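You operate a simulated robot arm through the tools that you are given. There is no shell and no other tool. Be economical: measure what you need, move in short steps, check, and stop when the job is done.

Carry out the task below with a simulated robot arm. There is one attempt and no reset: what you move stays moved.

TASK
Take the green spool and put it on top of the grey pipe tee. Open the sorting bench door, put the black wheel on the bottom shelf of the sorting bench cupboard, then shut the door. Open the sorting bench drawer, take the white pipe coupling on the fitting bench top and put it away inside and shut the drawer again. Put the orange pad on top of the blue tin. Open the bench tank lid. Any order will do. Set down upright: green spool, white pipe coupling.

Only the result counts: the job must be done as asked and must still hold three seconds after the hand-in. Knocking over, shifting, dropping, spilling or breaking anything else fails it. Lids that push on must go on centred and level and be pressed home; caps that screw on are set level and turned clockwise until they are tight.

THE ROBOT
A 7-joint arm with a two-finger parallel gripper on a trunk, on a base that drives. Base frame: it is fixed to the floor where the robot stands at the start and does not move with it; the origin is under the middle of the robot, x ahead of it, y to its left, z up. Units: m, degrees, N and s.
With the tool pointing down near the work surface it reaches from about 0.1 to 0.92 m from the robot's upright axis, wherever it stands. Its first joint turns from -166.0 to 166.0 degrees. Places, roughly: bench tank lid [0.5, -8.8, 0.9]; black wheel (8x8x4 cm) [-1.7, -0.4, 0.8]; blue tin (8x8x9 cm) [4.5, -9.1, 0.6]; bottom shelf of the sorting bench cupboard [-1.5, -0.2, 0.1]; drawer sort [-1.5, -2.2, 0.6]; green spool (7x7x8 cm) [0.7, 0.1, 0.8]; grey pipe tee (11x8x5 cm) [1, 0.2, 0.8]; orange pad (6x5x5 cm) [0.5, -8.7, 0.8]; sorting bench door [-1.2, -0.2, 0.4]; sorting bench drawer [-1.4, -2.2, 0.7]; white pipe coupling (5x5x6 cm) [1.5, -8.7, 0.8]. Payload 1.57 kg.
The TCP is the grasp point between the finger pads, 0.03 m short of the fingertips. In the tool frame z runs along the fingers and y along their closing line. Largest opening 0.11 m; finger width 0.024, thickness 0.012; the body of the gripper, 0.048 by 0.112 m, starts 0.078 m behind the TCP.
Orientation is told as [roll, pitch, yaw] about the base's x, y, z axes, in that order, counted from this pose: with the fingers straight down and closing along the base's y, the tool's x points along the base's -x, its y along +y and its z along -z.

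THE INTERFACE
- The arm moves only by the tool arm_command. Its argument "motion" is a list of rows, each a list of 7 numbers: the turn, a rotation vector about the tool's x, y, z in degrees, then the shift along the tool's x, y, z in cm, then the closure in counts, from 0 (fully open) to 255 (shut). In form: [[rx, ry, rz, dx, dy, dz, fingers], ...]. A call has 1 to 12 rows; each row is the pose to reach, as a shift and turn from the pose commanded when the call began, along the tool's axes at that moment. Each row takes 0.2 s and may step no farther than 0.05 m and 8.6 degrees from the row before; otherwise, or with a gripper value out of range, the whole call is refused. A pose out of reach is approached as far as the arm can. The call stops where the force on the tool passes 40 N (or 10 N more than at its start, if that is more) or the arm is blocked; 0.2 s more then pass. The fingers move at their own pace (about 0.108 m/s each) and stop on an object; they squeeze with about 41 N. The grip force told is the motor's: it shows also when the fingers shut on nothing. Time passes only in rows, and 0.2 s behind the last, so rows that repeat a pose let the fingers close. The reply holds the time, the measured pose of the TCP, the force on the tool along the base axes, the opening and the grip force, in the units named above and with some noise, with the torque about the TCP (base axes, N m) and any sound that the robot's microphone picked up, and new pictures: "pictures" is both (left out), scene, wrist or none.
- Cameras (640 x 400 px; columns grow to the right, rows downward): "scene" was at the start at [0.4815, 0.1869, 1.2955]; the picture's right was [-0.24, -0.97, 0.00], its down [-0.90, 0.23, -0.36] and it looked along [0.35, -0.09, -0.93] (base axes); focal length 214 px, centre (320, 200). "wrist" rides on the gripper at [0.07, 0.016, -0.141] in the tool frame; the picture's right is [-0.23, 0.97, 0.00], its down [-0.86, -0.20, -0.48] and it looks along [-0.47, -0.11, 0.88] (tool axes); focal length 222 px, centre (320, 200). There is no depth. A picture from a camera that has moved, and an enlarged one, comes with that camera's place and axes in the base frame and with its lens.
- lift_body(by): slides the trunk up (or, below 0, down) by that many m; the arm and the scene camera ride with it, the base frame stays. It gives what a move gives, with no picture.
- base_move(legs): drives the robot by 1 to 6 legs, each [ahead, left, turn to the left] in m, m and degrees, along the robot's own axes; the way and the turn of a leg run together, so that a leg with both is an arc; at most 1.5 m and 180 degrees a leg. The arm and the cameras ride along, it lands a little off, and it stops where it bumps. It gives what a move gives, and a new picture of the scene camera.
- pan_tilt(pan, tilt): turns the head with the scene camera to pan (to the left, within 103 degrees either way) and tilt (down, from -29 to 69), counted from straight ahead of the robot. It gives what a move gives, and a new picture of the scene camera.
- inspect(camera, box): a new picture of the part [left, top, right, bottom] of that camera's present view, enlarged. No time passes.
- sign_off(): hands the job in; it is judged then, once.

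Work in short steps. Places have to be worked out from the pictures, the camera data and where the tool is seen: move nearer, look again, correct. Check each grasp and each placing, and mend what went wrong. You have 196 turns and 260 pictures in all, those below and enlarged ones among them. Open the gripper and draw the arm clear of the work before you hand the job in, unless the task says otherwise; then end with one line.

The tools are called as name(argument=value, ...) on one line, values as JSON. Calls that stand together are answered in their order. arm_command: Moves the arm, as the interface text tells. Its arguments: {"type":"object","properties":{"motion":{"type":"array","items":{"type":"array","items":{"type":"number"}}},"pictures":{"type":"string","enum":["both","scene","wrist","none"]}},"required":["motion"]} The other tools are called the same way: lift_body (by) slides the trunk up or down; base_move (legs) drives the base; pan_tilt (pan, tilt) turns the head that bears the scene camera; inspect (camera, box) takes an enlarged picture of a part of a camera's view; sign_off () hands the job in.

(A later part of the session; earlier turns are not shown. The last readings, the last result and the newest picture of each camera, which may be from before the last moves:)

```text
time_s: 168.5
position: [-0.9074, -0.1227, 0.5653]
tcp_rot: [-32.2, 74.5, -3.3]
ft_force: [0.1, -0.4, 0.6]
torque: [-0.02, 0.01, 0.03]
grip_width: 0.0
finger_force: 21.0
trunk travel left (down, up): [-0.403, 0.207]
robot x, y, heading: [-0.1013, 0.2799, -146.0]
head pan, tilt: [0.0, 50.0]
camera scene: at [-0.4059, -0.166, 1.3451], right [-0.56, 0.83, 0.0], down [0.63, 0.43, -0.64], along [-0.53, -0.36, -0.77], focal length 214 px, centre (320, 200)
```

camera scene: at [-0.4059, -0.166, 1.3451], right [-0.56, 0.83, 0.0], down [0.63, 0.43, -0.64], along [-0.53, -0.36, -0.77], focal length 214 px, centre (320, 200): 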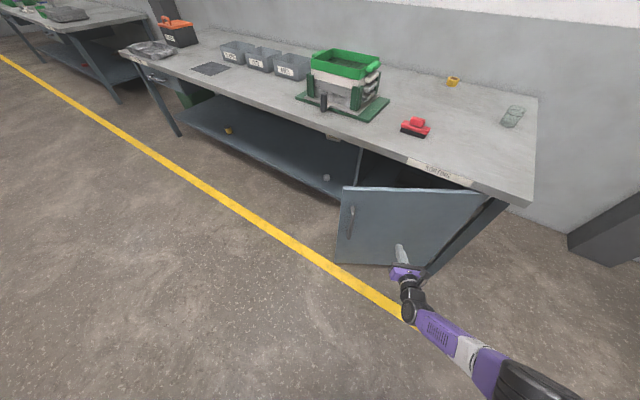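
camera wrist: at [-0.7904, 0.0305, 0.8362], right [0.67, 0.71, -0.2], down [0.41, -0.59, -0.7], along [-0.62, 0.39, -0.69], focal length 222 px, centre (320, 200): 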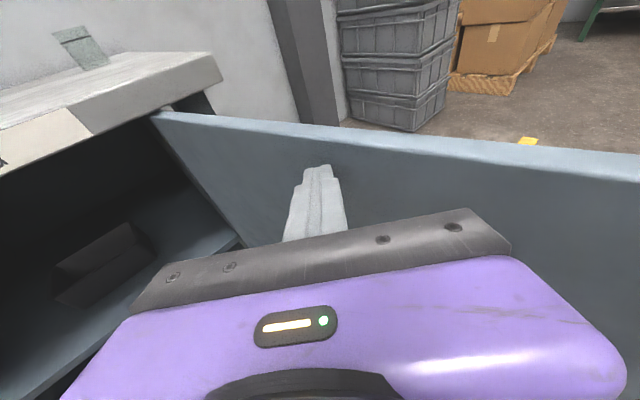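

The door has swung to about 25°. I drive straight ahead 0.3 m to push it closed with the fist.

base_move(legs=[[0.2, 0, 0], [0.1, 0, 0]])

```text
time_s: 171.0
position: [-1.1593, -0.2899, 0.5641]
tcp_rot: [-32.6, 74.5, -4.0]
ft_force: [0.5, 1.2, 0.6]
torque: [0.0, 0.05, 0.0]
grip_width: 0.0
finger_force: 21.5
trunk travel left (down, up): [-0.403, 0.207]
robot x, y, heading: [-0.3553, 0.1108, -146.2]
head pan, tilt: [0.0, 50.0]
stopped in leg 2: the force on the tool passed its limit at 48 N (the readings are from after the stop); the commanded pose is now the measured one
camera scene: at [-0.6607, -0.3348, 1.3451], right [-0.56, 0.83, 0.0], down [0.64, 0.43, -0.64], along [-0.53, -0.36, -0.77], focal length 214 px, centre (320, 200)
```

scene: 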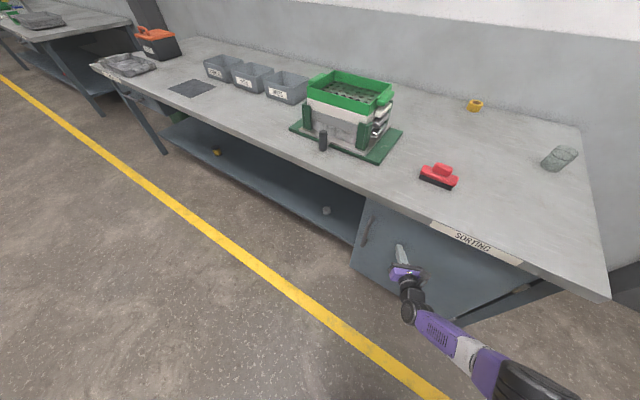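

The push ended at 48 N, so the door seems closed. I zoom to check its edge is flush.

inspect(camera="scene", box=[330, 180, 530, 330])

```text
2.67 times, centred on (430, 255) of scene
camera zoom: at [-0.6607, -0.3348, 1.3451], right [-0.56, 0.83, 0.0], down [0.64, 0.43, -0.64], along [-0.53, -0.36, -0.77], focal length 572 px, centre (27, 53)
```

zoom: 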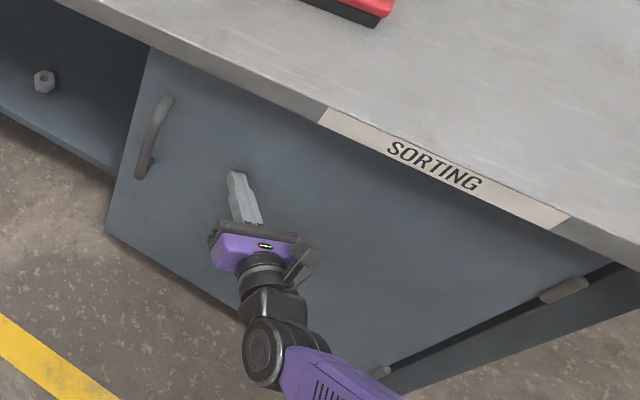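

It looks flush. I press once more with the arm to be certain it's fully shut.

arm_command(motion=[[0, 0, 0, 0, 0, 1, 255], [0, 0, 0, 0, 0, 2, 255], [0, 0, 0, 0, 0, 3, 255]], pictures="none")

```text
time_s: 171.4
position: [-1.1594, -0.2904, 0.5639]
tcp_rot: [-32.3, 74.7, -3.9]
ft_force: [14.1, 7.1, 12.5]
torque: [-0.07, 0.39, -0.11]
grip_width: 0.0001
finger_force: 21.9
trunk travel left (down, up): [-0.403, 0.207]
robot x, y, heading: [-0.3506, 0.1118, -146.0]
head pan, tilt: [0.0, 50.0]
stopped in row 1: the force on the tool passed its limit at 57 N (the readings are from after the stop); the commanded pose is now the measured one
```

The door is solidly shut. Next is the drawer at the bench's left end: I back off, square up, and drive along the bench to y about -2.1.

base_move(legs=[[-0.3, 0, 0], [0, 0, -34], [0, 1.2, 0], [0, 1.15, 0]])

```text
time_s: 186.0
position: [-1.0128, -1.924, 0.5613]
tcp_rot: [-32.2, 74.5, -37.8]
ft_force: [1.0, -0.4, 0.0]
torque: [-0.03, 0.01, 0.0]
grip_width: 0.0001
finger_force: 21.2
trunk travel left (down, up): [-0.403, 0.207]
robot x, y, heading: [-0.1203, -2.0408, 179.7]
head pan, tilt: [0.0, 50.0]
camera scene: at [-0.6223, -2.2404, 1.3451], right [0.0, 1.0, 0.0], down [0.77, 0.0, -0.64], along [-0.64, 0.0, -0.77], focal length 214 px, centre (320, 200)
```

scene: 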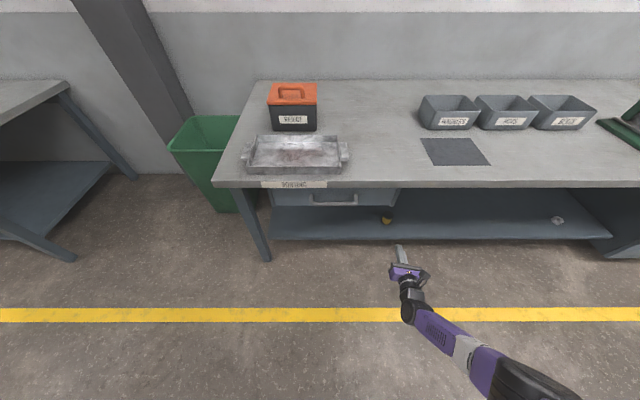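

inspect(camera="scene", box=[230, 160, 430, 270])

```text
3.20 times, centred on (330, 215) of scene
camera zoom: at [-0.6223, -2.2404, 1.3451], right [0.0, 1.0, 0.0], down [0.77, 0.0, -0.64], along [-0.64, 0.0, -0.77], focal length 686 px, centre (288, 152)
```

zoom: 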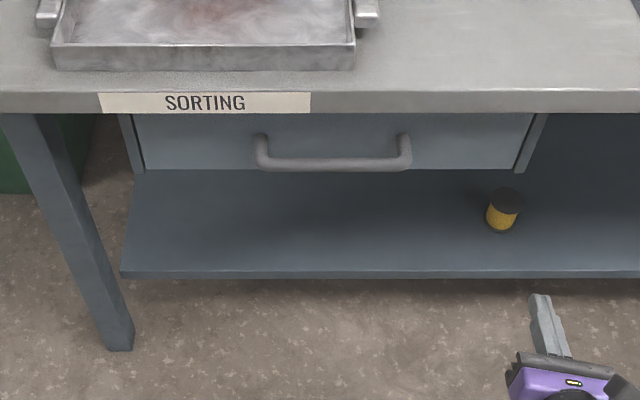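

The drawer handle is a horizontal bar at about (-1.165, -2.184, 0.67). I shift the base left, raise the trunk 10 cm, and turn the hand 90° so the fingers close vertically.

base_move(legs=[[0, 0.26, 0]])

lift_body(by=0.1)

arm_command(motion=[[1, 4, 0, 0, 0, 0, 255], [2, 8, 0, 0, 0, 0, 200], [4, 12, 0, 0, 0, 0, 150], [5.6, 15, 0, 0, 0, 0, 120], [5.6, 15, 0, 0, 0, 0, 120]], pictures="none")

arm_command(motion=[[0, 0, -8, 0, 0, 0, 120], [0, 0, -16, 0, 0, 0, 120], [0, 0, -24, 0, 0, 0, 120], [0, 0, -32, 0, 0, 0, 120], [0, 0, -40, 0, 0, 0, 120], [0, 0, -48, 0, 0, 0, 120], [0, 0, -56, 0, 0, 0, 120], [0, 0, -64, 0, 0, 0, 120], [0, 0, -72, 0, 0, 0, 120], [0, 0, -80, 0, 0, 0, 120], [0, 0, -85, 0, 0, 0, 120], [0, 0, -90, 0, 0, 0, 120]])

```text
time_s: 187.9
position: [-1.013, -2.1831, 0.5622]
tcp_rot: [-32.0, 74.6, -37.4]
ft_force: [0.7, 0.0, 0.0]
torque: [0.0, 0.03, -0.03]
grip_width: 0.0
finger_force: 21.5
trunk travel left (down, up): [-0.403, 0.207]
robot x, y, heading: [-0.1163, -2.2954, -179.9]
head pan, tilt: [0.0, 50.0]
camera scene: at [-0.6211, -2.4977, 1.3451], right [0.0, 1.0, 0.0], down [0.77, 0.0, -0.64], along [-0.64, 0.0, -0.77], focal length 214 px, centre (320, 200)
```

scene: 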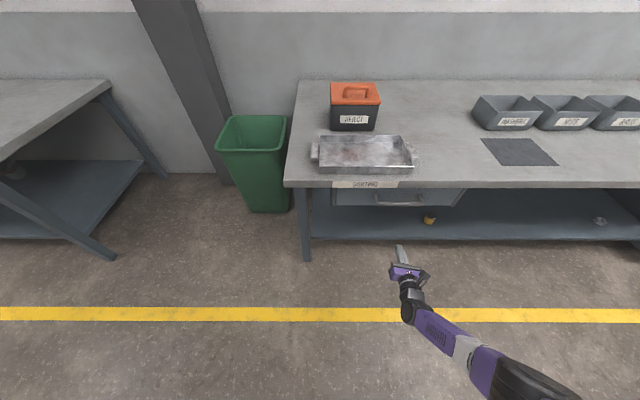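

```text
time_s: 189.2
position: [-1.0128, -2.1839, 0.6618]
tcp_rot: [-32.0, 74.7, -37.4]
ft_force: [-0.6, 0.5, 0.0]
torque: [-0.01, 0.03, 0.0]
grip_width: 0.0001
finger_force: 20.9
trunk travel left (down, up): [-0.503, 0.107]
robot x, y, heading: [-0.1182, -2.2994, -179.7]
head pan, tilt: [0.0, 50.0]
```

```text
time_s: 190.4
position: [-0.9764, -2.1905, 0.7293]
tcp_rot: [-102.8, 81.2, -103.6]
ft_force: [0.3, -0.7, 0.7]
torque: [0.0, 0.0, -0.09]
grip_width: 0.0581
finger_force: 0.0
out of reach, approached as far as the arm can: row 1, 2, 3, 4, 5
trunk travel left (down, up): [-0.503, 0.107]
robot x, y, heading: [-0.1199, -2.2983, -179.8]
head pan, tilt: [0.0, 50.0]
```

```text
time_s: 193.0
position: [-0.9781, -2.193, 0.7283]
tcp_rot: [92.7, 8.5, 89.4]
ft_force: [0.7, -0.4, 0.4]
torque: [0.03, -0.02, 0.06]
grip_width: 0.0582
finger_force: 0.1
trunk travel left (down, up): [-0.503, 0.107]
robot x, y, heading: [-0.1206, -2.2994, -179.9]
head pan, tilt: [0.0, 50.0]
camera scene: at [-0.6211, -2.4977, 1.4451], right [0.0, 1.0, 0.0], down [0.77, 0.0, -0.64], along [-0.64, 0.0, -0.77], focal length 214 px, centre (320, 200)
camera wrist: at [-0.8371, -2.2618, 0.7471], right [0.05, 0.37, 0.93], down [0.48, 0.81, -0.35], along [-0.88, 0.46, -0.14], focal length 222 px, centre (320, 200)
```

scene: 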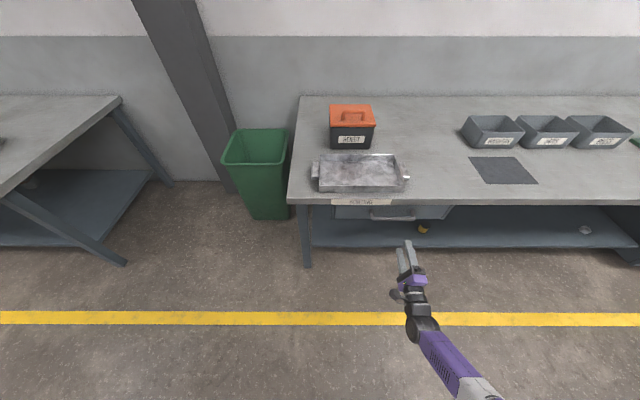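
wrist: 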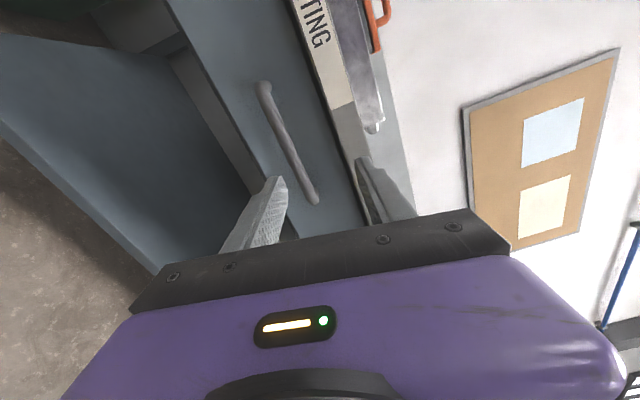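

The bar is at z about 0.686, centre y -2.184. I remove the 8° roll, drop the trunk 4.2 cm, and drive ahead in two steps.

arm_command(motion=[[0, 0, -4, 0, 0, 0, 120], [0, 0, -8.3, 0, 0, 0, 120], [0, 0, -8.3, 0, 0, 0, 120]], pictures="none")

lift_body(by=-0.042)

base_move(legs=[[0.11, 0, 0]])

arm_command(motion=[[0, 0, 0, 0, 0, 0, 120]], pictures="wrist")

```text
time_s: 193.8
position: [-0.9775, -2.191, 0.7266]
tcp_rot: [92.7, 0.3, 88.9]
ft_force: [0.8, 0.1, 0.2]
torque: [-0.01, 0.02, 0.0]
grip_width: 0.0583
finger_force: 0.0
trunk travel left (down, up): [-0.503, 0.107]
robot x, y, heading: [-0.1172, -2.3001, -179.9]
head pan, tilt: [0.0, 50.0]
```

```text
time_s: 194.7
position: [-0.9779, -2.1912, 0.6849]
tcp_rot: [92.7, 0.3, 89.1]
ft_force: [-1.1, 0.0, 0.0]
torque: [0.0, -0.04, 0.02]
grip_width: 0.0582
finger_force: 0.0
trunk travel left (down, up): [-0.461, 0.149]
robot x, y, heading: [-0.1179, -2.2955, -179.7]
head pan, tilt: [0.0, 50.0]
```

```text
time_s: 195.9
position: [-1.0903, -2.1948, 0.6851]
tcp_rot: [92.7, 0.3, 89.2]
ft_force: [-0.6, -0.3, 0.2]
torque: [-0.01, 0.03, 0.01]
grip_width: 0.058
finger_force: 0.1
trunk travel left (down, up): [-0.461, 0.149]
robot x, y, heading: [-0.2295, -2.2955, -179.6]
head pan, tilt: [0.0, 50.0]
camera scene: at [-0.7324, -2.4992, 1.4031], right [-0.01, 1.0, 0.0], down [0.77, 0.0, -0.64], along [-0.64, 0.0, -0.77], focal length 214 px, centre (320, 200)
```

scene: 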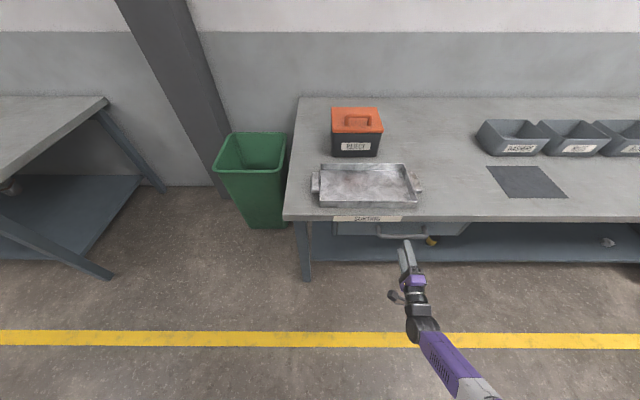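

```text
time_s: 196.3
position: [-1.0886, -2.1945, 0.6843]
tcp_rot: [92.7, 0.4, 89.2]
ft_force: [-0.6, 0.3, 0.4]
torque: [0.04, -0.02, -0.01]
grip_width: 0.0581
finger_force: 0.1
trunk travel left (down, up): [-0.461, 0.149]
robot x, y, heading: [-0.2283, -2.296, -179.7]
head pan, tilt: [0.0, 50.0]
camera wrist: at [-0.949, -2.2659, 0.6949], right [0.05, 0.23, 0.97], down [0.48, 0.85, -0.23], along [-0.88, 0.48, -0.07], focal length 222 px, centre (320, 200)
```

wrist: 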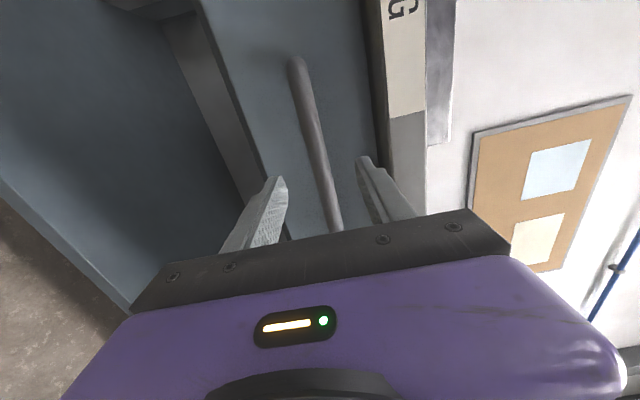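

The bar is centred between the fingers. I advance 6.5 cm more and close.

base_move(legs=[[0.065, 0, 0]])

arm_command(motion=[[0, 0, 0, 0, 0, 0, 180], [0, 0, 0, 0, 0, 0, 255], [0, 0, 0, 0, 0, 0, 255]], pictures="wrist")

```text
time_s: 197.2
position: [-1.1545, -2.1957, 0.6854]
tcp_rot: [92.7, 0.2, 89.2]
ft_force: [-0.6, 0.1, -1.2]
torque: [-0.02, 0.01, 0.0]
grip_width: 0.0582
finger_force: 0.0
trunk travel left (down, up): [-0.461, 0.149]
robot x, y, heading: [-0.2919, -2.2959, -179.4]
head pan, tilt: [0.0, 50.0]
camera scene: at [-0.7977, -2.5, 1.4031], right [-0.01, 1.0, 0.0], down [0.77, 0.0, -0.64], along [-0.64, 0.0, -0.77], focal length 214 px, centre (320, 200)
```

scene: 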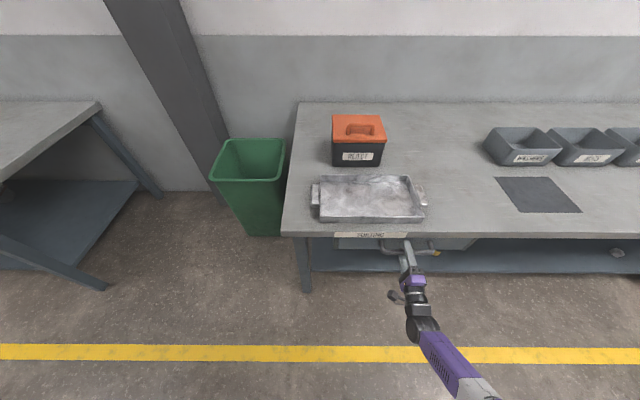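

```text
time_s: 198.1
position: [-1.1549, -2.1955, 0.6881]
tcp_rot: [93.1, 0.3, 89.2]
ft_force: [1.9, -1.2, 23.9]
torque: [0.46, 0.0, -0.44]
grip_width: 0.0177
finger_force: 32.2
trunk travel left (down, up): [-0.461, 0.149]
robot x, y, heading: [-0.2989, -2.2985, -179.6]
head pan, tilt: [0.0, 50.0]
camera wrist: at [-1.0147, -2.2667, 0.6969], right [0.06, 0.23, 0.97], down [0.48, 0.85, -0.23], along [-0.88, 0.48, -0.06], focal length 222 px, centre (320, 200)
```

wrist: 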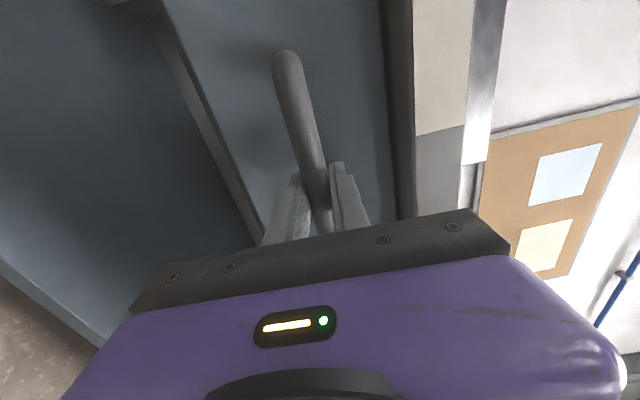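

The bar is gripped. I pull the drawer open by reversing 0.27 m.

base_move(legs=[[-0.27, 0, 0]])

```text
time_s: 200.0
position: [-0.8809, -2.1951, 0.6884]
tcp_rot: [93.1, 0.3, 89.2]
ft_force: [1.6, -4.7, 32.7]
torque: [0.44, -0.05, -0.32]
grip_width: 0.0179
finger_force: 32.5
trunk travel left (down, up): [-0.461, 0.149]
robot x, y, heading: [-0.0219, -2.2955, -179.5]
head pan, tilt: [0.0, 50.0]
camera scene: at [-0.5224, -2.4989, 1.4036], right [-0.01, 1.0, 0.0], down [0.77, 0.01, -0.64], along [-0.64, 0.0, -0.77], focal length 214 px, centre (320, 200)
```

scene: 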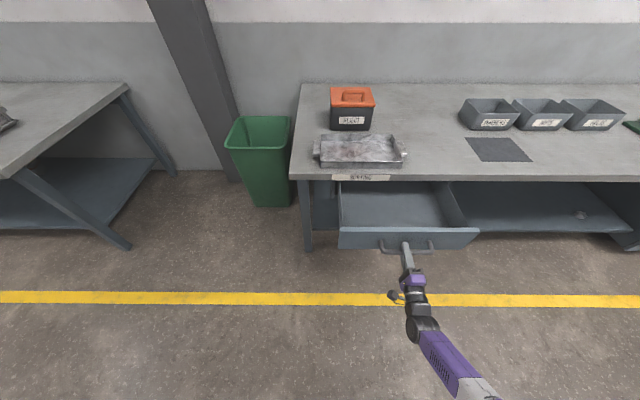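

The drawer is open 27 cm and empty. I release the handle and back off.

arm_command(motion=[[0, 0, 0, 0, 0, 0, 150], [0, 0, 0, 0, 0, 0, 100], [0, 0, 0, 0, 0, 0, 100]], pictures="none")

base_move(legs=[[-0.09, 0, 0]])

pan_tilt(pan=85, tilt=20)

```text
time_s: 200.8
position: [-0.8823, -2.1964, 0.6873]
tcp_rot: [93.0, 0.4, 89.3]
ft_force: [0.4, 1.3, 1.0]
torque: [-0.01, -0.01, 0.01]
grip_width: 0.0669
finger_force: 0.0
trunk travel left (down, up): [-0.461, 0.149]
robot x, y, heading: [-0.0219, -2.2923, -179.8]
head pan, tilt: [0.0, 50.0]
```

```text
time_s: 201.9
position: [-0.7928, -2.1951, 0.6882]
tcp_rot: [93.1, 0.3, 89.4]
ft_force: [0.2, 0.7, 0.3]
torque: [-0.02, -0.02, 0.04]
grip_width: 0.0668
finger_force: 0.1
trunk travel left (down, up): [-0.461, 0.149]
robot x, y, heading: [0.0676, -2.2932, -179.4]
head pan, tilt: [0.0, 50.0]
camera scene: at [-0.4347, -2.4985, 1.4031], right [-0.01, 1.0, 0.0], down [0.77, 0.01, -0.64], along [-0.64, -0.01, -0.77], focal length 214 px, centre (320, 200)
```

scene: 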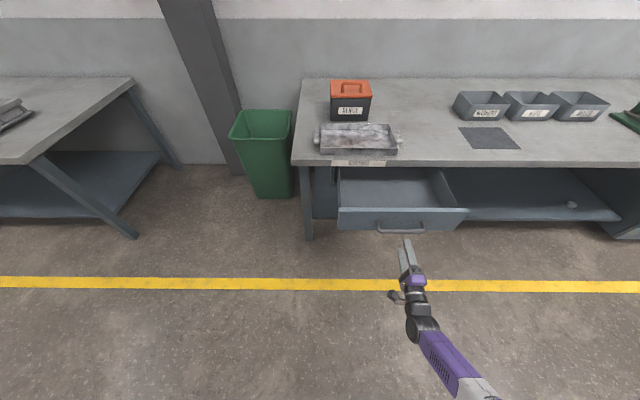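

```text
time_s: 203.5
position: [-0.7925, -2.1957, 0.6873]
tcp_rot: [93.1, 0.4, 89.4]
ft_force: [-0.8, -0.1, -0.4]
torque: [-0.03, -0.01, -0.03]
grip_width: 0.067
finger_force: 0.0
trunk travel left (down, up): [-0.461, 0.149]
robot x, y, heading: [0.0698, -2.2928, -179.4]
head pan, tilt: [85.0, 20.0]
camera scene: at [-0.3651, -2.5907, 1.4487], right [-1.0, 0.08, 0.0], down [0.03, 0.34, -0.94], along [-0.07, -0.94, -0.34], focal length 214 px, centre (320, 200)
```

scene: 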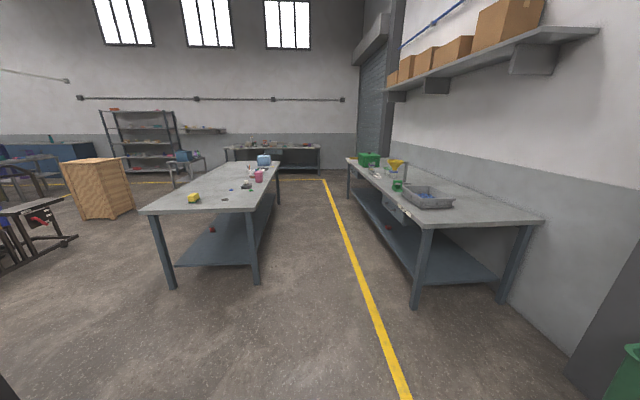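

The corridor along -y is free between x -1.2 and 0.1. I turn left, shift to its middle, and drive toward the fitting bench at the far end.

base_move(legs=[[0, 0, 89], [0.3, -0.55, 0], [1.4, 0, 0]])

pan_tilt(pan=10, tilt=15)

```text
time_s: 217.5
position: [-0.5571, -4.8829, 0.6877]
tcp_rot: [93.1, 0.4, 179.5]
ft_force: [0.5, -1.1, 0.7]
torque: [0.04, -0.02, -0.03]
grip_width: 0.067
finger_force: 0.1
trunk travel left (down, up): [-0.461, 0.149]
robot x, y, heading: [-0.4547, -4.0209, -89.5]
head pan, tilt: [85.0, 20.0]
camera scene: at [-0.1608, -4.4546, 1.4487], right [-0.08, -1.0, 0.0], down [-0.34, 0.03, -0.94], along [0.94, -0.07, -0.34], focal length 214 px, centre (320, 200)
```

scene: 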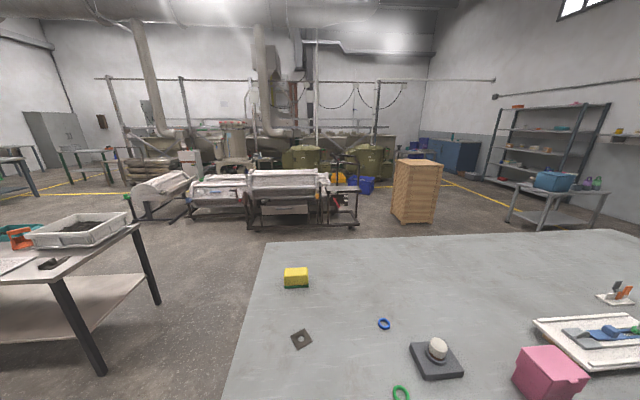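

```text
time_s: 218.9
position: [-0.5582, -4.8826, 0.6875]
tcp_rot: [93.1, 0.4, 179.3]
ft_force: [0.3, -0.6, 0.2]
torque: [0.0, -0.01, 0.0]
grip_width: 0.067
finger_force: 0.1
trunk travel left (down, up): [-0.461, 0.149]
robot x, y, heading: [-0.457, -4.0196, -89.3]
head pan, tilt: [10.0, 15.0]
camera scene: at [-0.2366, -4.5391, 1.4569], right [-0.98, -0.18, 0.0], down [-0.05, 0.25, -0.97], along [0.18, -0.95, -0.26], focal length 214 px, centre (320, 200)
```

scene: 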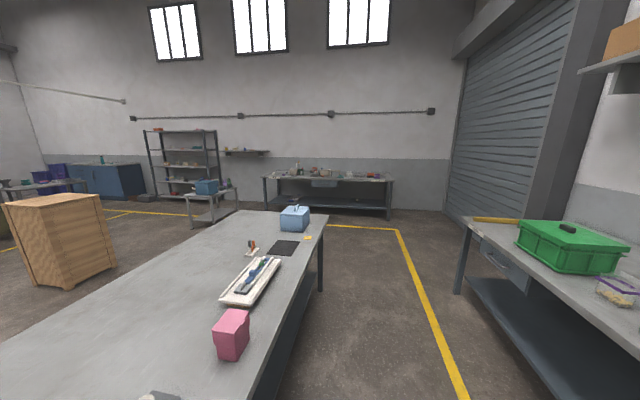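

The path is clear to the back bench. I continue 2.9 m down the corridor.

base_move(legs=[[1.45, 0, 0], [1.45, 0, 0]])

```text
time_s: 232.9
position: [-0.4561, -7.7743, 0.6867]
tcp_rot: [93.1, 0.4, -179.6]
ft_force: [-0.2, -0.1, 0.7]
torque: [0.01, -0.07, -0.03]
grip_width: 0.0671
finger_force: 0.1
trunk travel left (down, up): [-0.461, 0.149]
robot x, y, heading: [-0.3704, -6.9098, -88.5]
head pan, tilt: [10.0, 15.0]
camera scene: at [-0.141, -7.4248, 1.4568], right [-0.98, -0.2, 0.0], down [-0.05, 0.25, -0.97], along [0.19, -0.95, -0.26], focal length 214 px, centre (320, 200)
```

scene: 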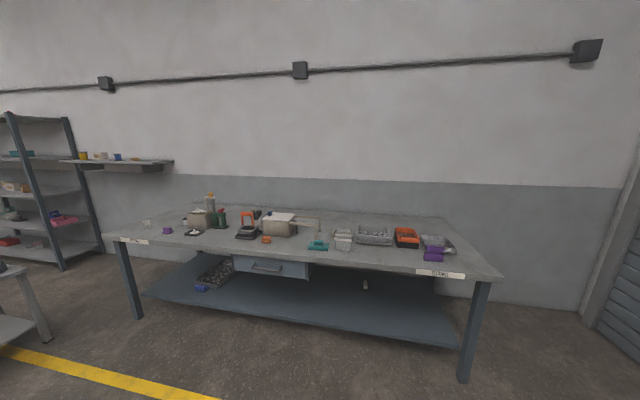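

The fitting bench is at y about -8.55. The tank and orange pad are near x 0.5 and the white coupling is near its left end. I advance and shift left to face the tank.

base_move(legs=[[0.35, 0, -1.5], [0, 0.9, 0]])

pan_tilt(pan=0, tilt=35)

```text
time_s: 239.5
position: [0.401, -8.126, 0.6869]
tcp_rot: [93.1, 0.4, 177.2]
ft_force: [-0.1, -0.1, 0.4]
torque: [0.01, 0.0, 0.04]
grip_width: 0.0669
finger_force: 0.0
trunk travel left (down, up): [-0.461, 0.149]
robot x, y, heading: [0.5314, -7.269, -91.6]
head pan, tilt: [10.0, 15.0]
camera scene: at [0.734, -7.7924, 1.4568], right [-0.99, -0.15, 0.0], down [-0.04, 0.26, -0.97], along [0.14, -0.96, -0.26], focal length 214 px, centre (320, 200)
```

scene: 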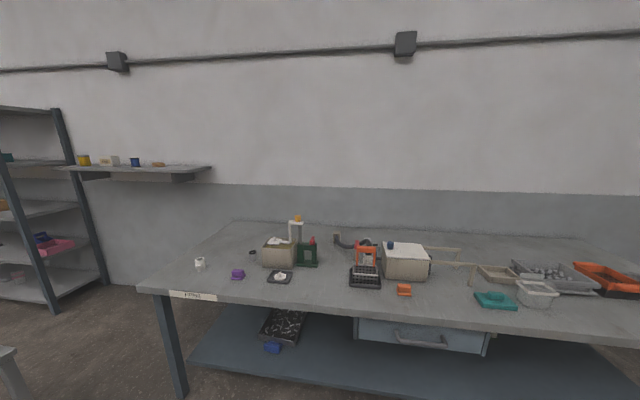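

```text
time_s: 240.3
position: [0.4018, -8.1245, 0.687]
tcp_rot: [93.1, 0.3, 177.2]
ft_force: [0.1, -0.4, -0.7]
torque: [-0.02, 0.02, -0.03]
grip_width: 0.0669
finger_force: 0.1
trunk travel left (down, up): [-0.461, 0.149]
robot x, y, heading: [0.536, -7.2683, -91.5]
head pan, tilt: [0.0, 35.0]
camera scene: at [0.7179, -7.788, 1.4249], right [-1.0, 0.03, 0.0], down [0.02, 0.57, -0.82], along [-0.02, -0.82, -0.57], focal length 214 px, centre (320, 200)
```

scene: 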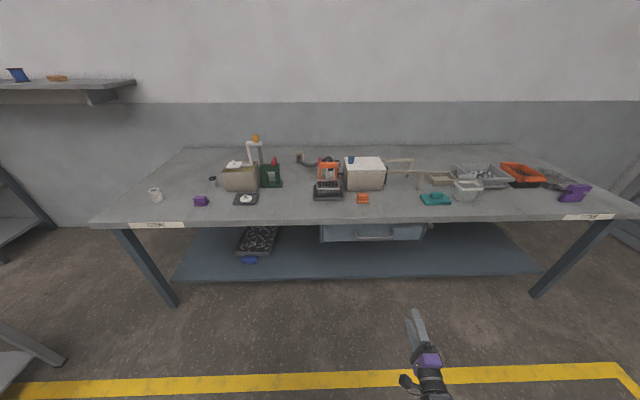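

I zoom on the tank, pad and coupling.

inspect(camera="scene", box=[290, 140, 430, 220])

inspect(camera="scene", box=[130, 140, 290, 220])

```text
4.57 times, centred on (360, 180) of scene
camera zoom: at [0.7179, -7.788, 1.4249], right [-1.0, 0.03, 0.0], down [0.02, 0.57, -0.82], along [-0.02, -0.82, -0.57], focal length 980 px, centre (137, 291)
```

zoom: 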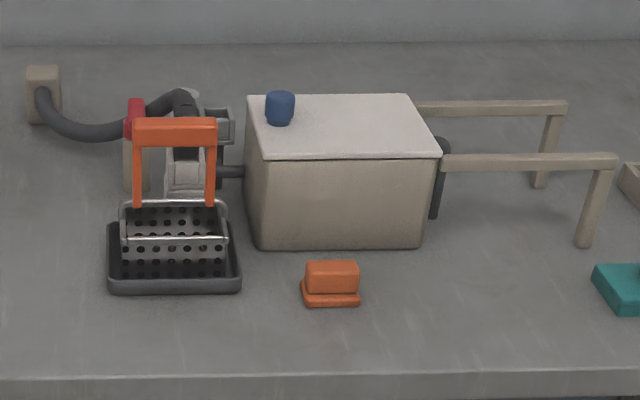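

```text
4.00 times, centred on (210, 180) of scene
camera zoom: at [0.7179, -7.788, 1.4249], right [-1.0, 0.03, 0.0], down [0.02, 0.57, -0.82], along [-0.02, -0.82, -0.57], focal length 858 px, centre (760, 280)
```

zoom: 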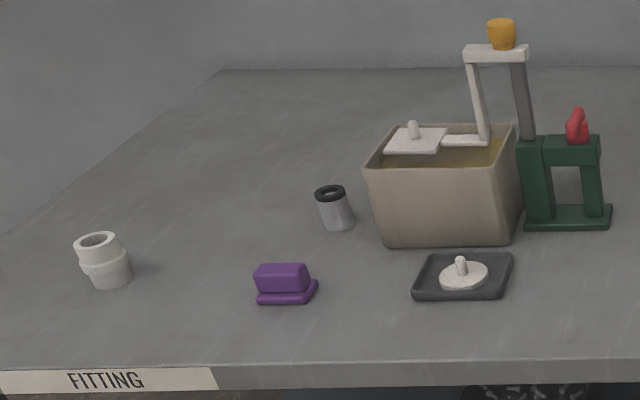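

The tank lid spans x 0.35–0.565, hinged on its right (-x) side by the rails, with a blue knob at about (0.516, -8.87, 0.93). I raise the trunk and turn the hand from level to pointing down.

lift_body(by=0.14)

arm_command(motion=[[7.5, 0, 0, 0, 2, 0, 100], [15, 0, 0, 0, 4, 0, 100], [22.5, 0, 0, 0, 6, 0, 100], [30, 0, 0, 0, 8, 0, 100], [37.5, 0, 0, 0, 10, 0, 100], [45, 0, 0, 0, 12, 0, 100], [52.5, 0, 0, 0, 14, 0, 100], [60, 0, 0, 0, 16, 0, 100], [67.5, 0, 0, 0, 18, 0, 100], [75, 0, 0, 0, 20, 0, 100], [82.5, 0, 0, 0, 22, 0, 100], [87, 0, 0, 0, 24, 0, 100]])

```text
time_s: 242.0
position: [0.401, -8.1238, 0.8278]
tcp_rot: [93.1, 0.5, 177.2]
ft_force: [0.5, 0.3, -0.3]
torque: [-0.03, 0.01, 0.01]
grip_width: 0.0669
finger_force: 0.1
trunk travel left (down, up): [-0.601, 0.009]
robot x, y, heading: [0.5299, -7.2681, -91.8]
head pan, tilt: [0.0, 35.0]
```

```text
time_s: 244.6
position: [0.403, -8.1106, 1.0678]
tcp_rot: [6.0, 0.4, 177.4]
ft_force: [0.1, -0.3, -0.3]
torque: [0.0, 0.0, -0.01]
grip_width: 0.0671
finger_force: 0.1
trunk travel left (down, up): [-0.601, 0.009]
robot x, y, heading: [0.5366, -7.2703, -91.5]
head pan, tilt: [0.0, 35.0]
camera scene: at [0.718, -7.788, 1.5647], right [-1.0, 0.03, 0.0], down [0.02, 0.57, -0.82], along [-0.02, -0.82, -0.57], focal length 214 px, centre (320, 200)
camera wrist: at [0.4704, -8.115, 1.2097], right [-0.27, -0.96, 0.1], down [-0.85, 0.29, 0.45], along [-0.46, 0.04, -0.89], focal length 222 px, centre (320, 200)
```

scene: 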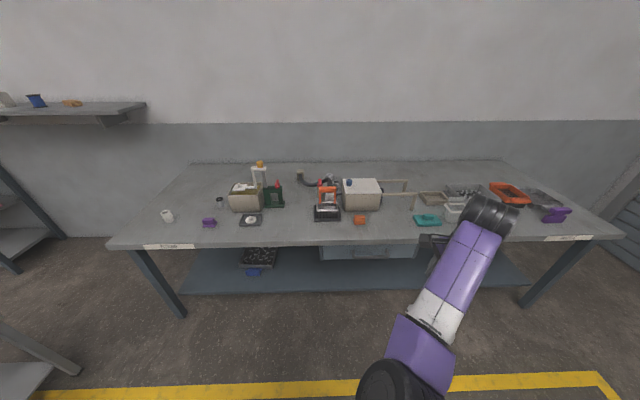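
wrist: 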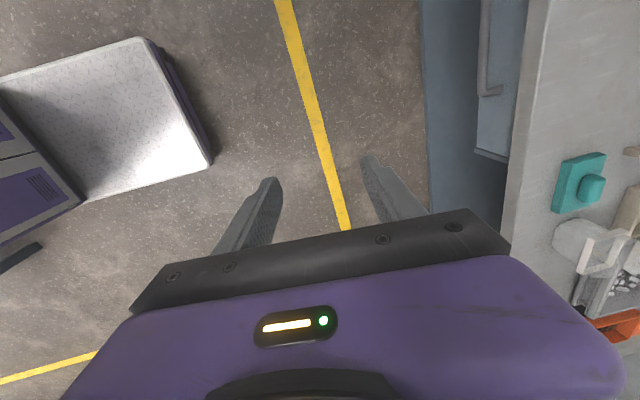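

The hand now points down with the fingers closing along y, ready for the knob. I drive up to the bench so the hand is above the lid.

base_move(legs=[[0.3, 0.13, 1.5], [0.44, 0, 0]])

arm_command(motion=[[-6, 0, 0, 0, 0, 0, 100], [-6, 0, 0, 0, 0, 0, 100]], pictures="wrist")

```text
time_s: 248.9
position: [0.5476, -8.8478, 1.0672]
tcp_rot: [6.1, 0.4, 178.8]
ft_force: [0.3, 0.2, -0.2]
torque: [-0.01, 0.0, 0.01]
grip_width: 0.067
finger_force: 0.0
trunk travel left (down, up): [-0.601, 0.009]
robot x, y, heading: [0.6567, -8.0024, -90.3]
head pan, tilt: [0.0, 35.0]
camera scene: at [0.8544, -8.5162, 1.5649], right [-1.0, 0.0, 0.0], down [0.0, 0.57, -0.82], along [0.0, -0.82, -0.57], focal length 214 px, centre (320, 200)
```

scene: 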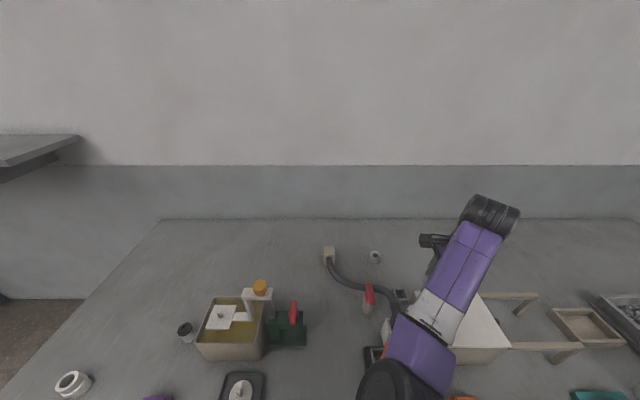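

```text
time_s: 249.6
position: [0.5478, -8.8475, 1.0663]
tcp_rot: [12.2, 0.3, 178.8]
ft_force: [0.1, 0.0, -1.1]
torque: [0.02, 0.02, 0.01]
grip_width: 0.0665
finger_force: 0.1
trunk travel left (down, up): [-0.601, 0.009]
robot x, y, heading: [0.6531, -8.0017, -90.0]
head pan, tilt: [0.0, 35.0]
camera wrist: at [0.6162, -8.835, 1.2086], right [-0.25, -0.95, 0.2], down [-0.85, 0.31, 0.42], along [-0.46, -0.07, -0.88], focal length 222 px, centre (320, 200)
```

wrist: 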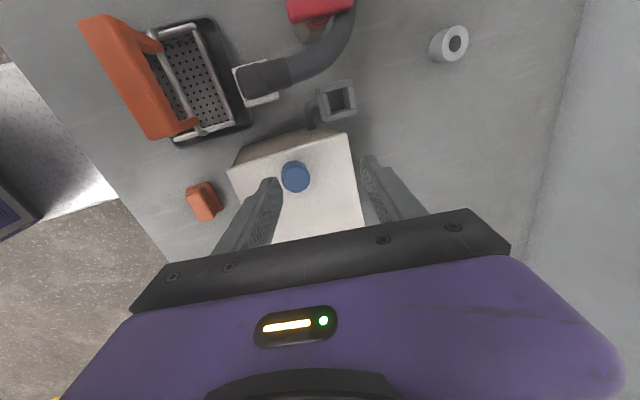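

The knob is at about (0.521, -8.835), top z about 0.95; my roll correction went the wrong way. I correct it to level, tilt the hand 15° toward the hinge side, and move to just above the knob.

arm_command(motion=[[4, -5, 0, -0.6, -0.9, 2, 100], [8, -10, 0, -1.2, -1.8, 4, 100], [12, -15, 1, -1.8, -2.6, 6.2, 100], [12, -15, 1, -1.8, -2.6, 6.2, 100]], pictures="wrist")

```text
time_s: 250.6
position: [0.5314, -8.8346, 1.0017]
tcp_rot: [0.3, -14.4, 176.2]
ft_force: [-0.4, 0.1, -0.1]
torque: [-0.01, -0.01, -0.03]
grip_width: 0.067
finger_force: 0.0
trunk travel left (down, up): [-0.601, 0.009]
robot x, y, heading: [0.6579, -8.0031, -90.1]
head pan, tilt: [0.0, 35.0]
camera wrist: at [0.6326, -8.8574, 1.1211], right [-0.28, -0.96, 0.06], down [-0.69, 0.25, 0.68], along [-0.66, 0.15, -0.73], focal length 222 px, centre (320, 200)
```

wrist: 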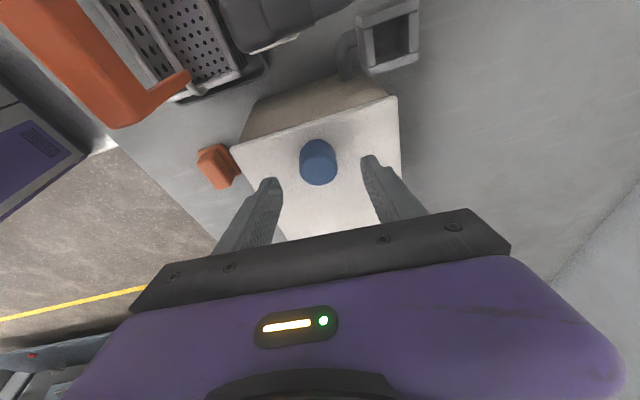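

The knob is centred in y. I go down 2.7 cm to judge its height against the fingertips.

arm_command(motion=[[0, 0, 0, 0, 0.2, 1.4, 100], [0, 0, 0, 0, 0.2, 2.7, 100], [0, 0, 0, 0, 0.2, 2.7, 100]], pictures="both")

inspect(camera="wrist", box=[220, 80, 420, 240])

```text
time_s: 251.3
position: [0.5238, -8.837, 0.9755]
tcp_rot: [0.4, -14.4, 176.2]
ft_force: [0.1, -1.0, 0.7]
torque: [-0.04, 0.02, 0.01]
grip_width: 0.0668
finger_force: 0.1
trunk travel left (down, up): [-0.601, 0.009]
robot x, y, heading: [0.6549, -8.0022, -90.1]
head pan, tilt: [0.0, 35.0]
camera scene: at [0.8544, -8.5163, 1.5648], right [-1.0, 0.0, 0.0], down [0.0, 0.57, -0.82], along [0.0, -0.82, -0.57], focal length 214 px, centre (320, 200)
camera wrist: at [0.6253, -8.8587, 1.095], right [-0.28, -0.96, 0.06], down [-0.69, 0.25, 0.68], along [-0.66, 0.15, -0.73], focal length 222 px, centre (320, 200)
```

scene: 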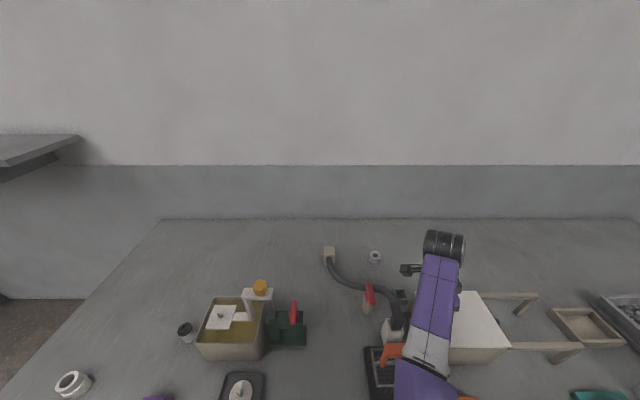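
wrist: 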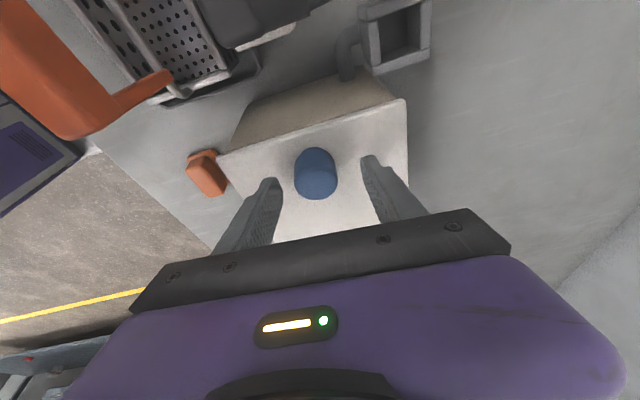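

```text
2.50 times, centred on (320, 160) of wrist
camera zoom: at [0.6253, -8.8587, 1.095], right [-0.28, -0.96, 0.06], down [-0.69, 0.25, 0.68], along [-0.66, 0.15, -0.73], focal length 555 px, centre (320, 300)
```

zoom: 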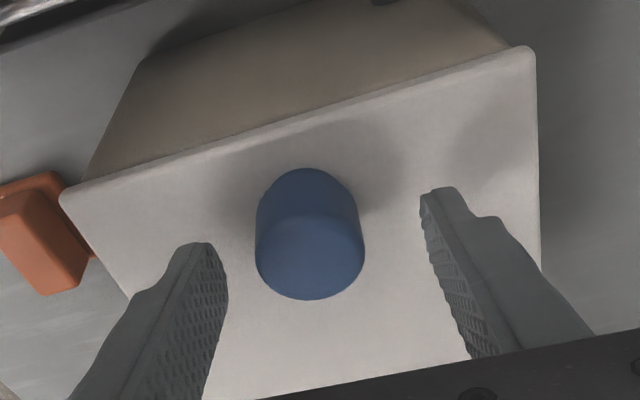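

Triangulating the lid corner gives lid top z 0.935, and the knob is at (0.525, -8.836) between 0.935 and 0.967. The tips already straddle it, so I shift 5 mm and close.

arm_command(motion=[[0, 0, 0, 0.5, 0, 0.2, 100], [0, 0, 0, 0.5, 0, 0.2, 180], [0, 0, 0, 0.5, 0, 0.2, 255], [0, 0, 0, 0.5, 0, 0.2, 255]], pictures="wrist")

```text
time_s: 252.3
position: [0.5289, -8.8344, 0.9701]
tcp_rot: [0.0, -14.4, 176.1]
ft_force: [1.0, 24.1, 4.3]
torque: [0.87, 0.04, -0.2]
grip_width: 0.0332
finger_force: 40.7
trunk travel left (down, up): [-0.601, 0.009]
robot x, y, heading: [0.6539, -8.0003, -90.0]
head pan, tilt: [0.0, 35.0]
camera wrist: at [0.6288, -8.8574, 1.091], right [-0.29, -0.96, 0.06], down [-0.69, 0.25, 0.68], along [-0.66, 0.15, -0.73], focal length 222 px, centre (320, 200)
```

wrist: 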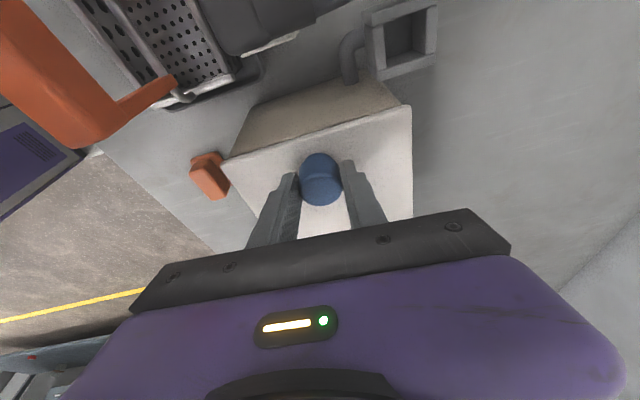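

The knob is gripped (33 mm). I lift along the lid's arc about the hinge at x about 0.336, turning the hand partly with it, to 40° first.

arm_command(motion=[[0, 3.5, 0, -0.8, -0.3, -1.5, 255], [0, 7, 0, -1.71, -0.3, -2.98, 255], [0, 10.5, 0, -2.75, -0.3, -4.35, 255], [0, 14, 0, -3.92, -0.3, -5.61, 255], [0, 17.5, 0, -5.2, -0.3, -6.8, 255], [0, 21, 0, -6.54, -0.3, -7.85, 255], [0, 24.5, 0, -8.0, -0.3, -8.75, 255], [0, 28, 0, -9.53, -0.3, -9.6, 255]])

```text
time_s: 254.2
position: [0.4597, -8.8306, 1.0897]
tcp_rot: [0.3, 13.6, 176.3]
ft_force: [0.5, -1.1, -0.1]
torque: [0.0, 0.01, 0.05]
grip_width: 0.0
finger_force: 21.4
trunk travel left (down, up): [-0.601, 0.009]
robot x, y, heading: [0.6526, -7.9998, -90.1]
head pan, tilt: [0.0, 35.0]
camera scene: at [0.8548, -8.5162, 1.5648], right [-1.0, 0.0, 0.0], down [0.0, 0.57, -0.82], along [0.0, -0.82, -0.57], focal length 214 px, centre (320, 200)
camera wrist: at [0.4935, -8.8488, 1.243], right [-0.28, -0.96, -0.05], down [-0.93, 0.26, 0.26], along [-0.24, 0.12, -0.96], focal length 222 px, centre (320, 200)
```

scene: 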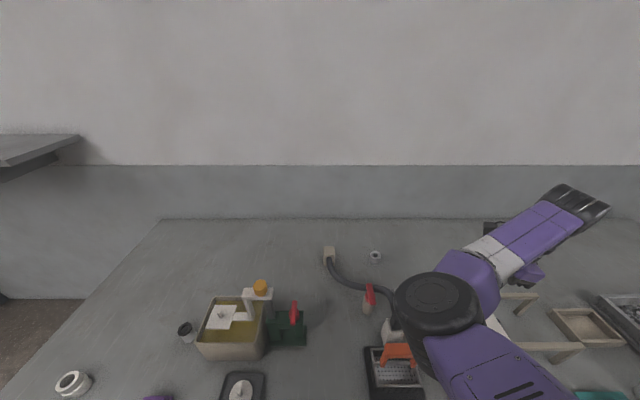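
wrist: 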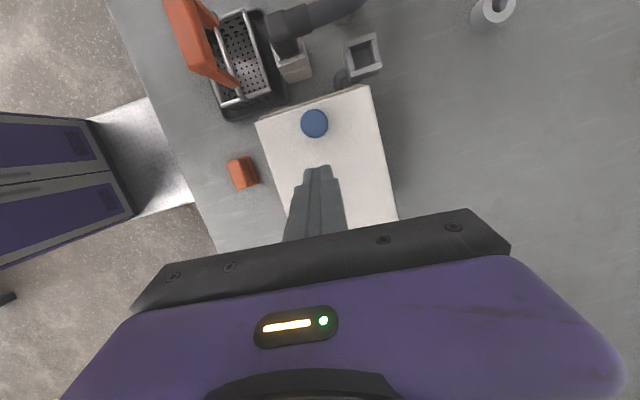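

The fingers slipped off, and the lid didn't lift. The two rails at lid height suggest it slides sideways. I look closely at the rails.

inspect(camera="scene", box=[460, 270, 620, 400])

inspect(camera="wrist", box=[220, 60, 420, 240])

```text
3.08 times, centred on (540, 335) of scene
camera zoom: at [0.8548, -8.5162, 1.5648], right [-1.0, 0.0, 0.0], down [0.0, 0.57, -0.82], along [0.0, -0.82, -0.57], focal length 660 px, centre (-357, -215)
```

zoom: 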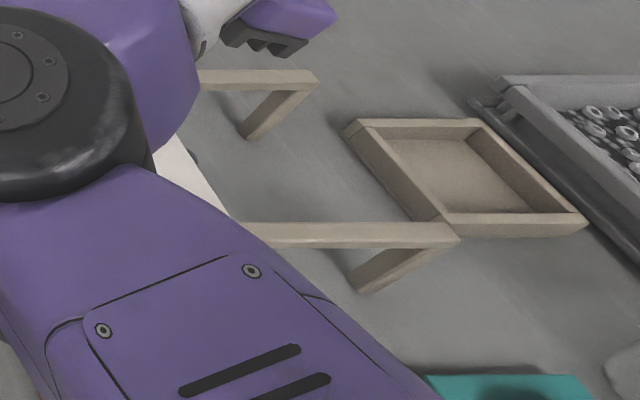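

```text
2.22 times, centred on (320, 150) of wrist
camera zoom: at [0.4935, -8.8488, 1.243], right [-0.28, -0.96, -0.05], down [-0.93, 0.26, 0.26], along [-0.24, 0.12, -0.96], focal length 494 px, centre (320, 311)
```

zoom: 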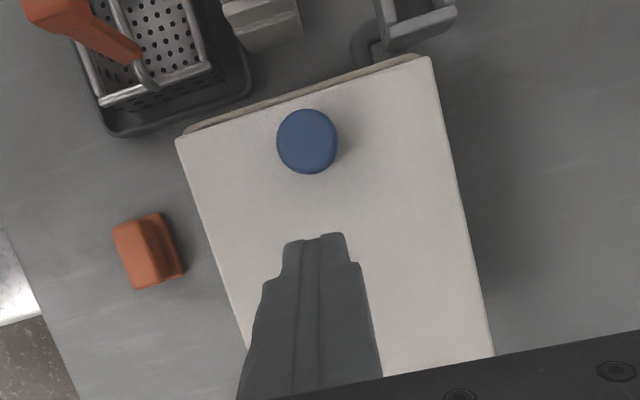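

A beige sliver at the lid's left edge shows it slid about 1 cm right, so it's a sliding lid. I regrip the knob with the hand vertical.

arm_command(motion=[[0, -5, 0, 2, 0.2, 3, 100], [0, -10, 0, 4.2, 0.3, 6, 100], [0, -13.6, 0, 4.2, 0.35, 7.2, 100], [0, -13.6, 0, 3.6, 0.35, 10, 100], [0, -13.6, 0, 2.9, 0.35, 12.7, 100], [0, -13.6, 0, 2.9, 0.35, 12.7, 100], [0, -13.6, 0, 2.9, 0.35, 12.7, 180], [0, -13.6, 0, 2.9, 0.35, 12.7, 255], [0, -13.6, 0, 2.9, 0.35, 12.7, 255]], pictures="wrist")

```text
time_s: 256.1
position: [0.5139, -8.8334, 0.9702]
tcp_rot: [0.0, 0.0, 176.2]
ft_force: [0.4, 31.5, 4.5]
torque: [1.04, -0.13, -0.11]
grip_width: 0.0332
finger_force: 41.5
trunk travel left (down, up): [-0.601, 0.009]
robot x, y, heading: [0.657, -8.0023, -90.5]
head pan, tilt: [0.0, 35.0]
camera wrist: at [0.5827, -8.855, 1.1112], right [-0.29, -0.96, 0.0], down [-0.84, 0.26, 0.48], along [-0.46, 0.14, -0.88], focal length 222 px, centre (320, 200)
```

wrist: 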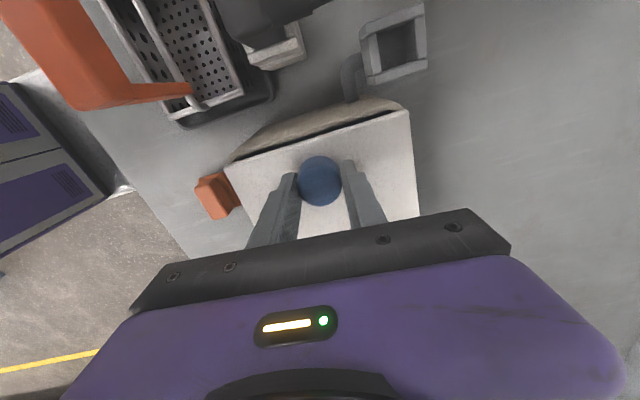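

Gripped again, with the gap at the left widening. I slide the lid toward -x.

arm_command(motion=[[0, 0, 0, -1.5, 0, 0, 255], [0, 0, 0, -3, 0.05, 0, 255], [0, 0, 0, -4.5, 0.15, 0, 255], [0, 0, 0, -6, 0.25, 0, 255], [0, 0, 0, -7.5, 0.35, 0, 255], [0, 0, 0, -9, 0.45, 0, 255], [0, 0, 0, -10.5, 0.55, 0, 255], [0, 0, 0, -12, 0.65, 0, 255], [0, 0, 0, -13.5, 0.75, 0, 255], [0, 0, 0, -15, 0.85, 0, 255]])

```text
time_s: 258.4
position: [0.3669, -8.834, 0.9702]
tcp_rot: [0.1, 0.1, 176.2]
ft_force: [-0.7, 23.2, -16.5]
torque: [0.57, -0.05, -0.09]
grip_width: 0.0332
finger_force: 41.0
trunk travel left (down, up): [-0.601, 0.009]
robot x, y, heading: [0.6539, -8.0034, -90.0]
head pan, tilt: [0.0, 35.0]
camera scene: at [0.8543, -8.5161, 1.5648], right [-1.0, 0.0, 0.0], down [0.0, 0.57, -0.82], along [0.0, -0.82, -0.57], focal length 214 px, centre (320, 200)
camera wrist: at [0.4354, -8.8545, 1.1114], right [-0.29, -0.96, 0.0], down [-0.84, 0.26, 0.48], along [-0.46, 0.14, -0.88], focal length 222 px, centre (320, 200)
```

scene: 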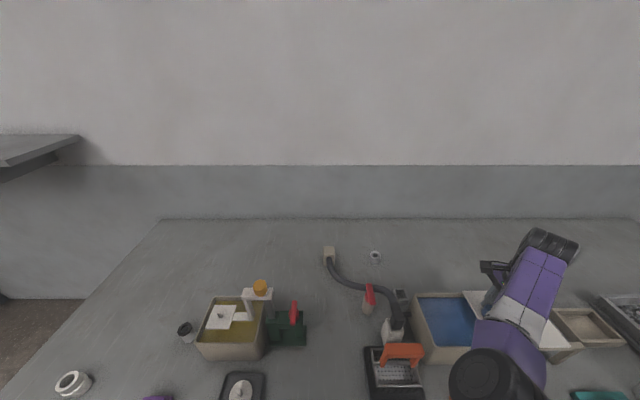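
wrist: 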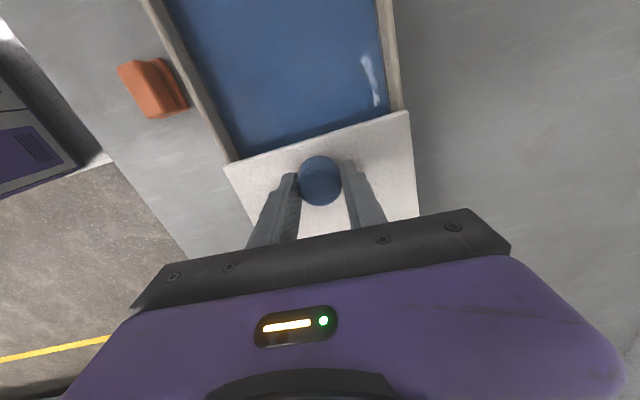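

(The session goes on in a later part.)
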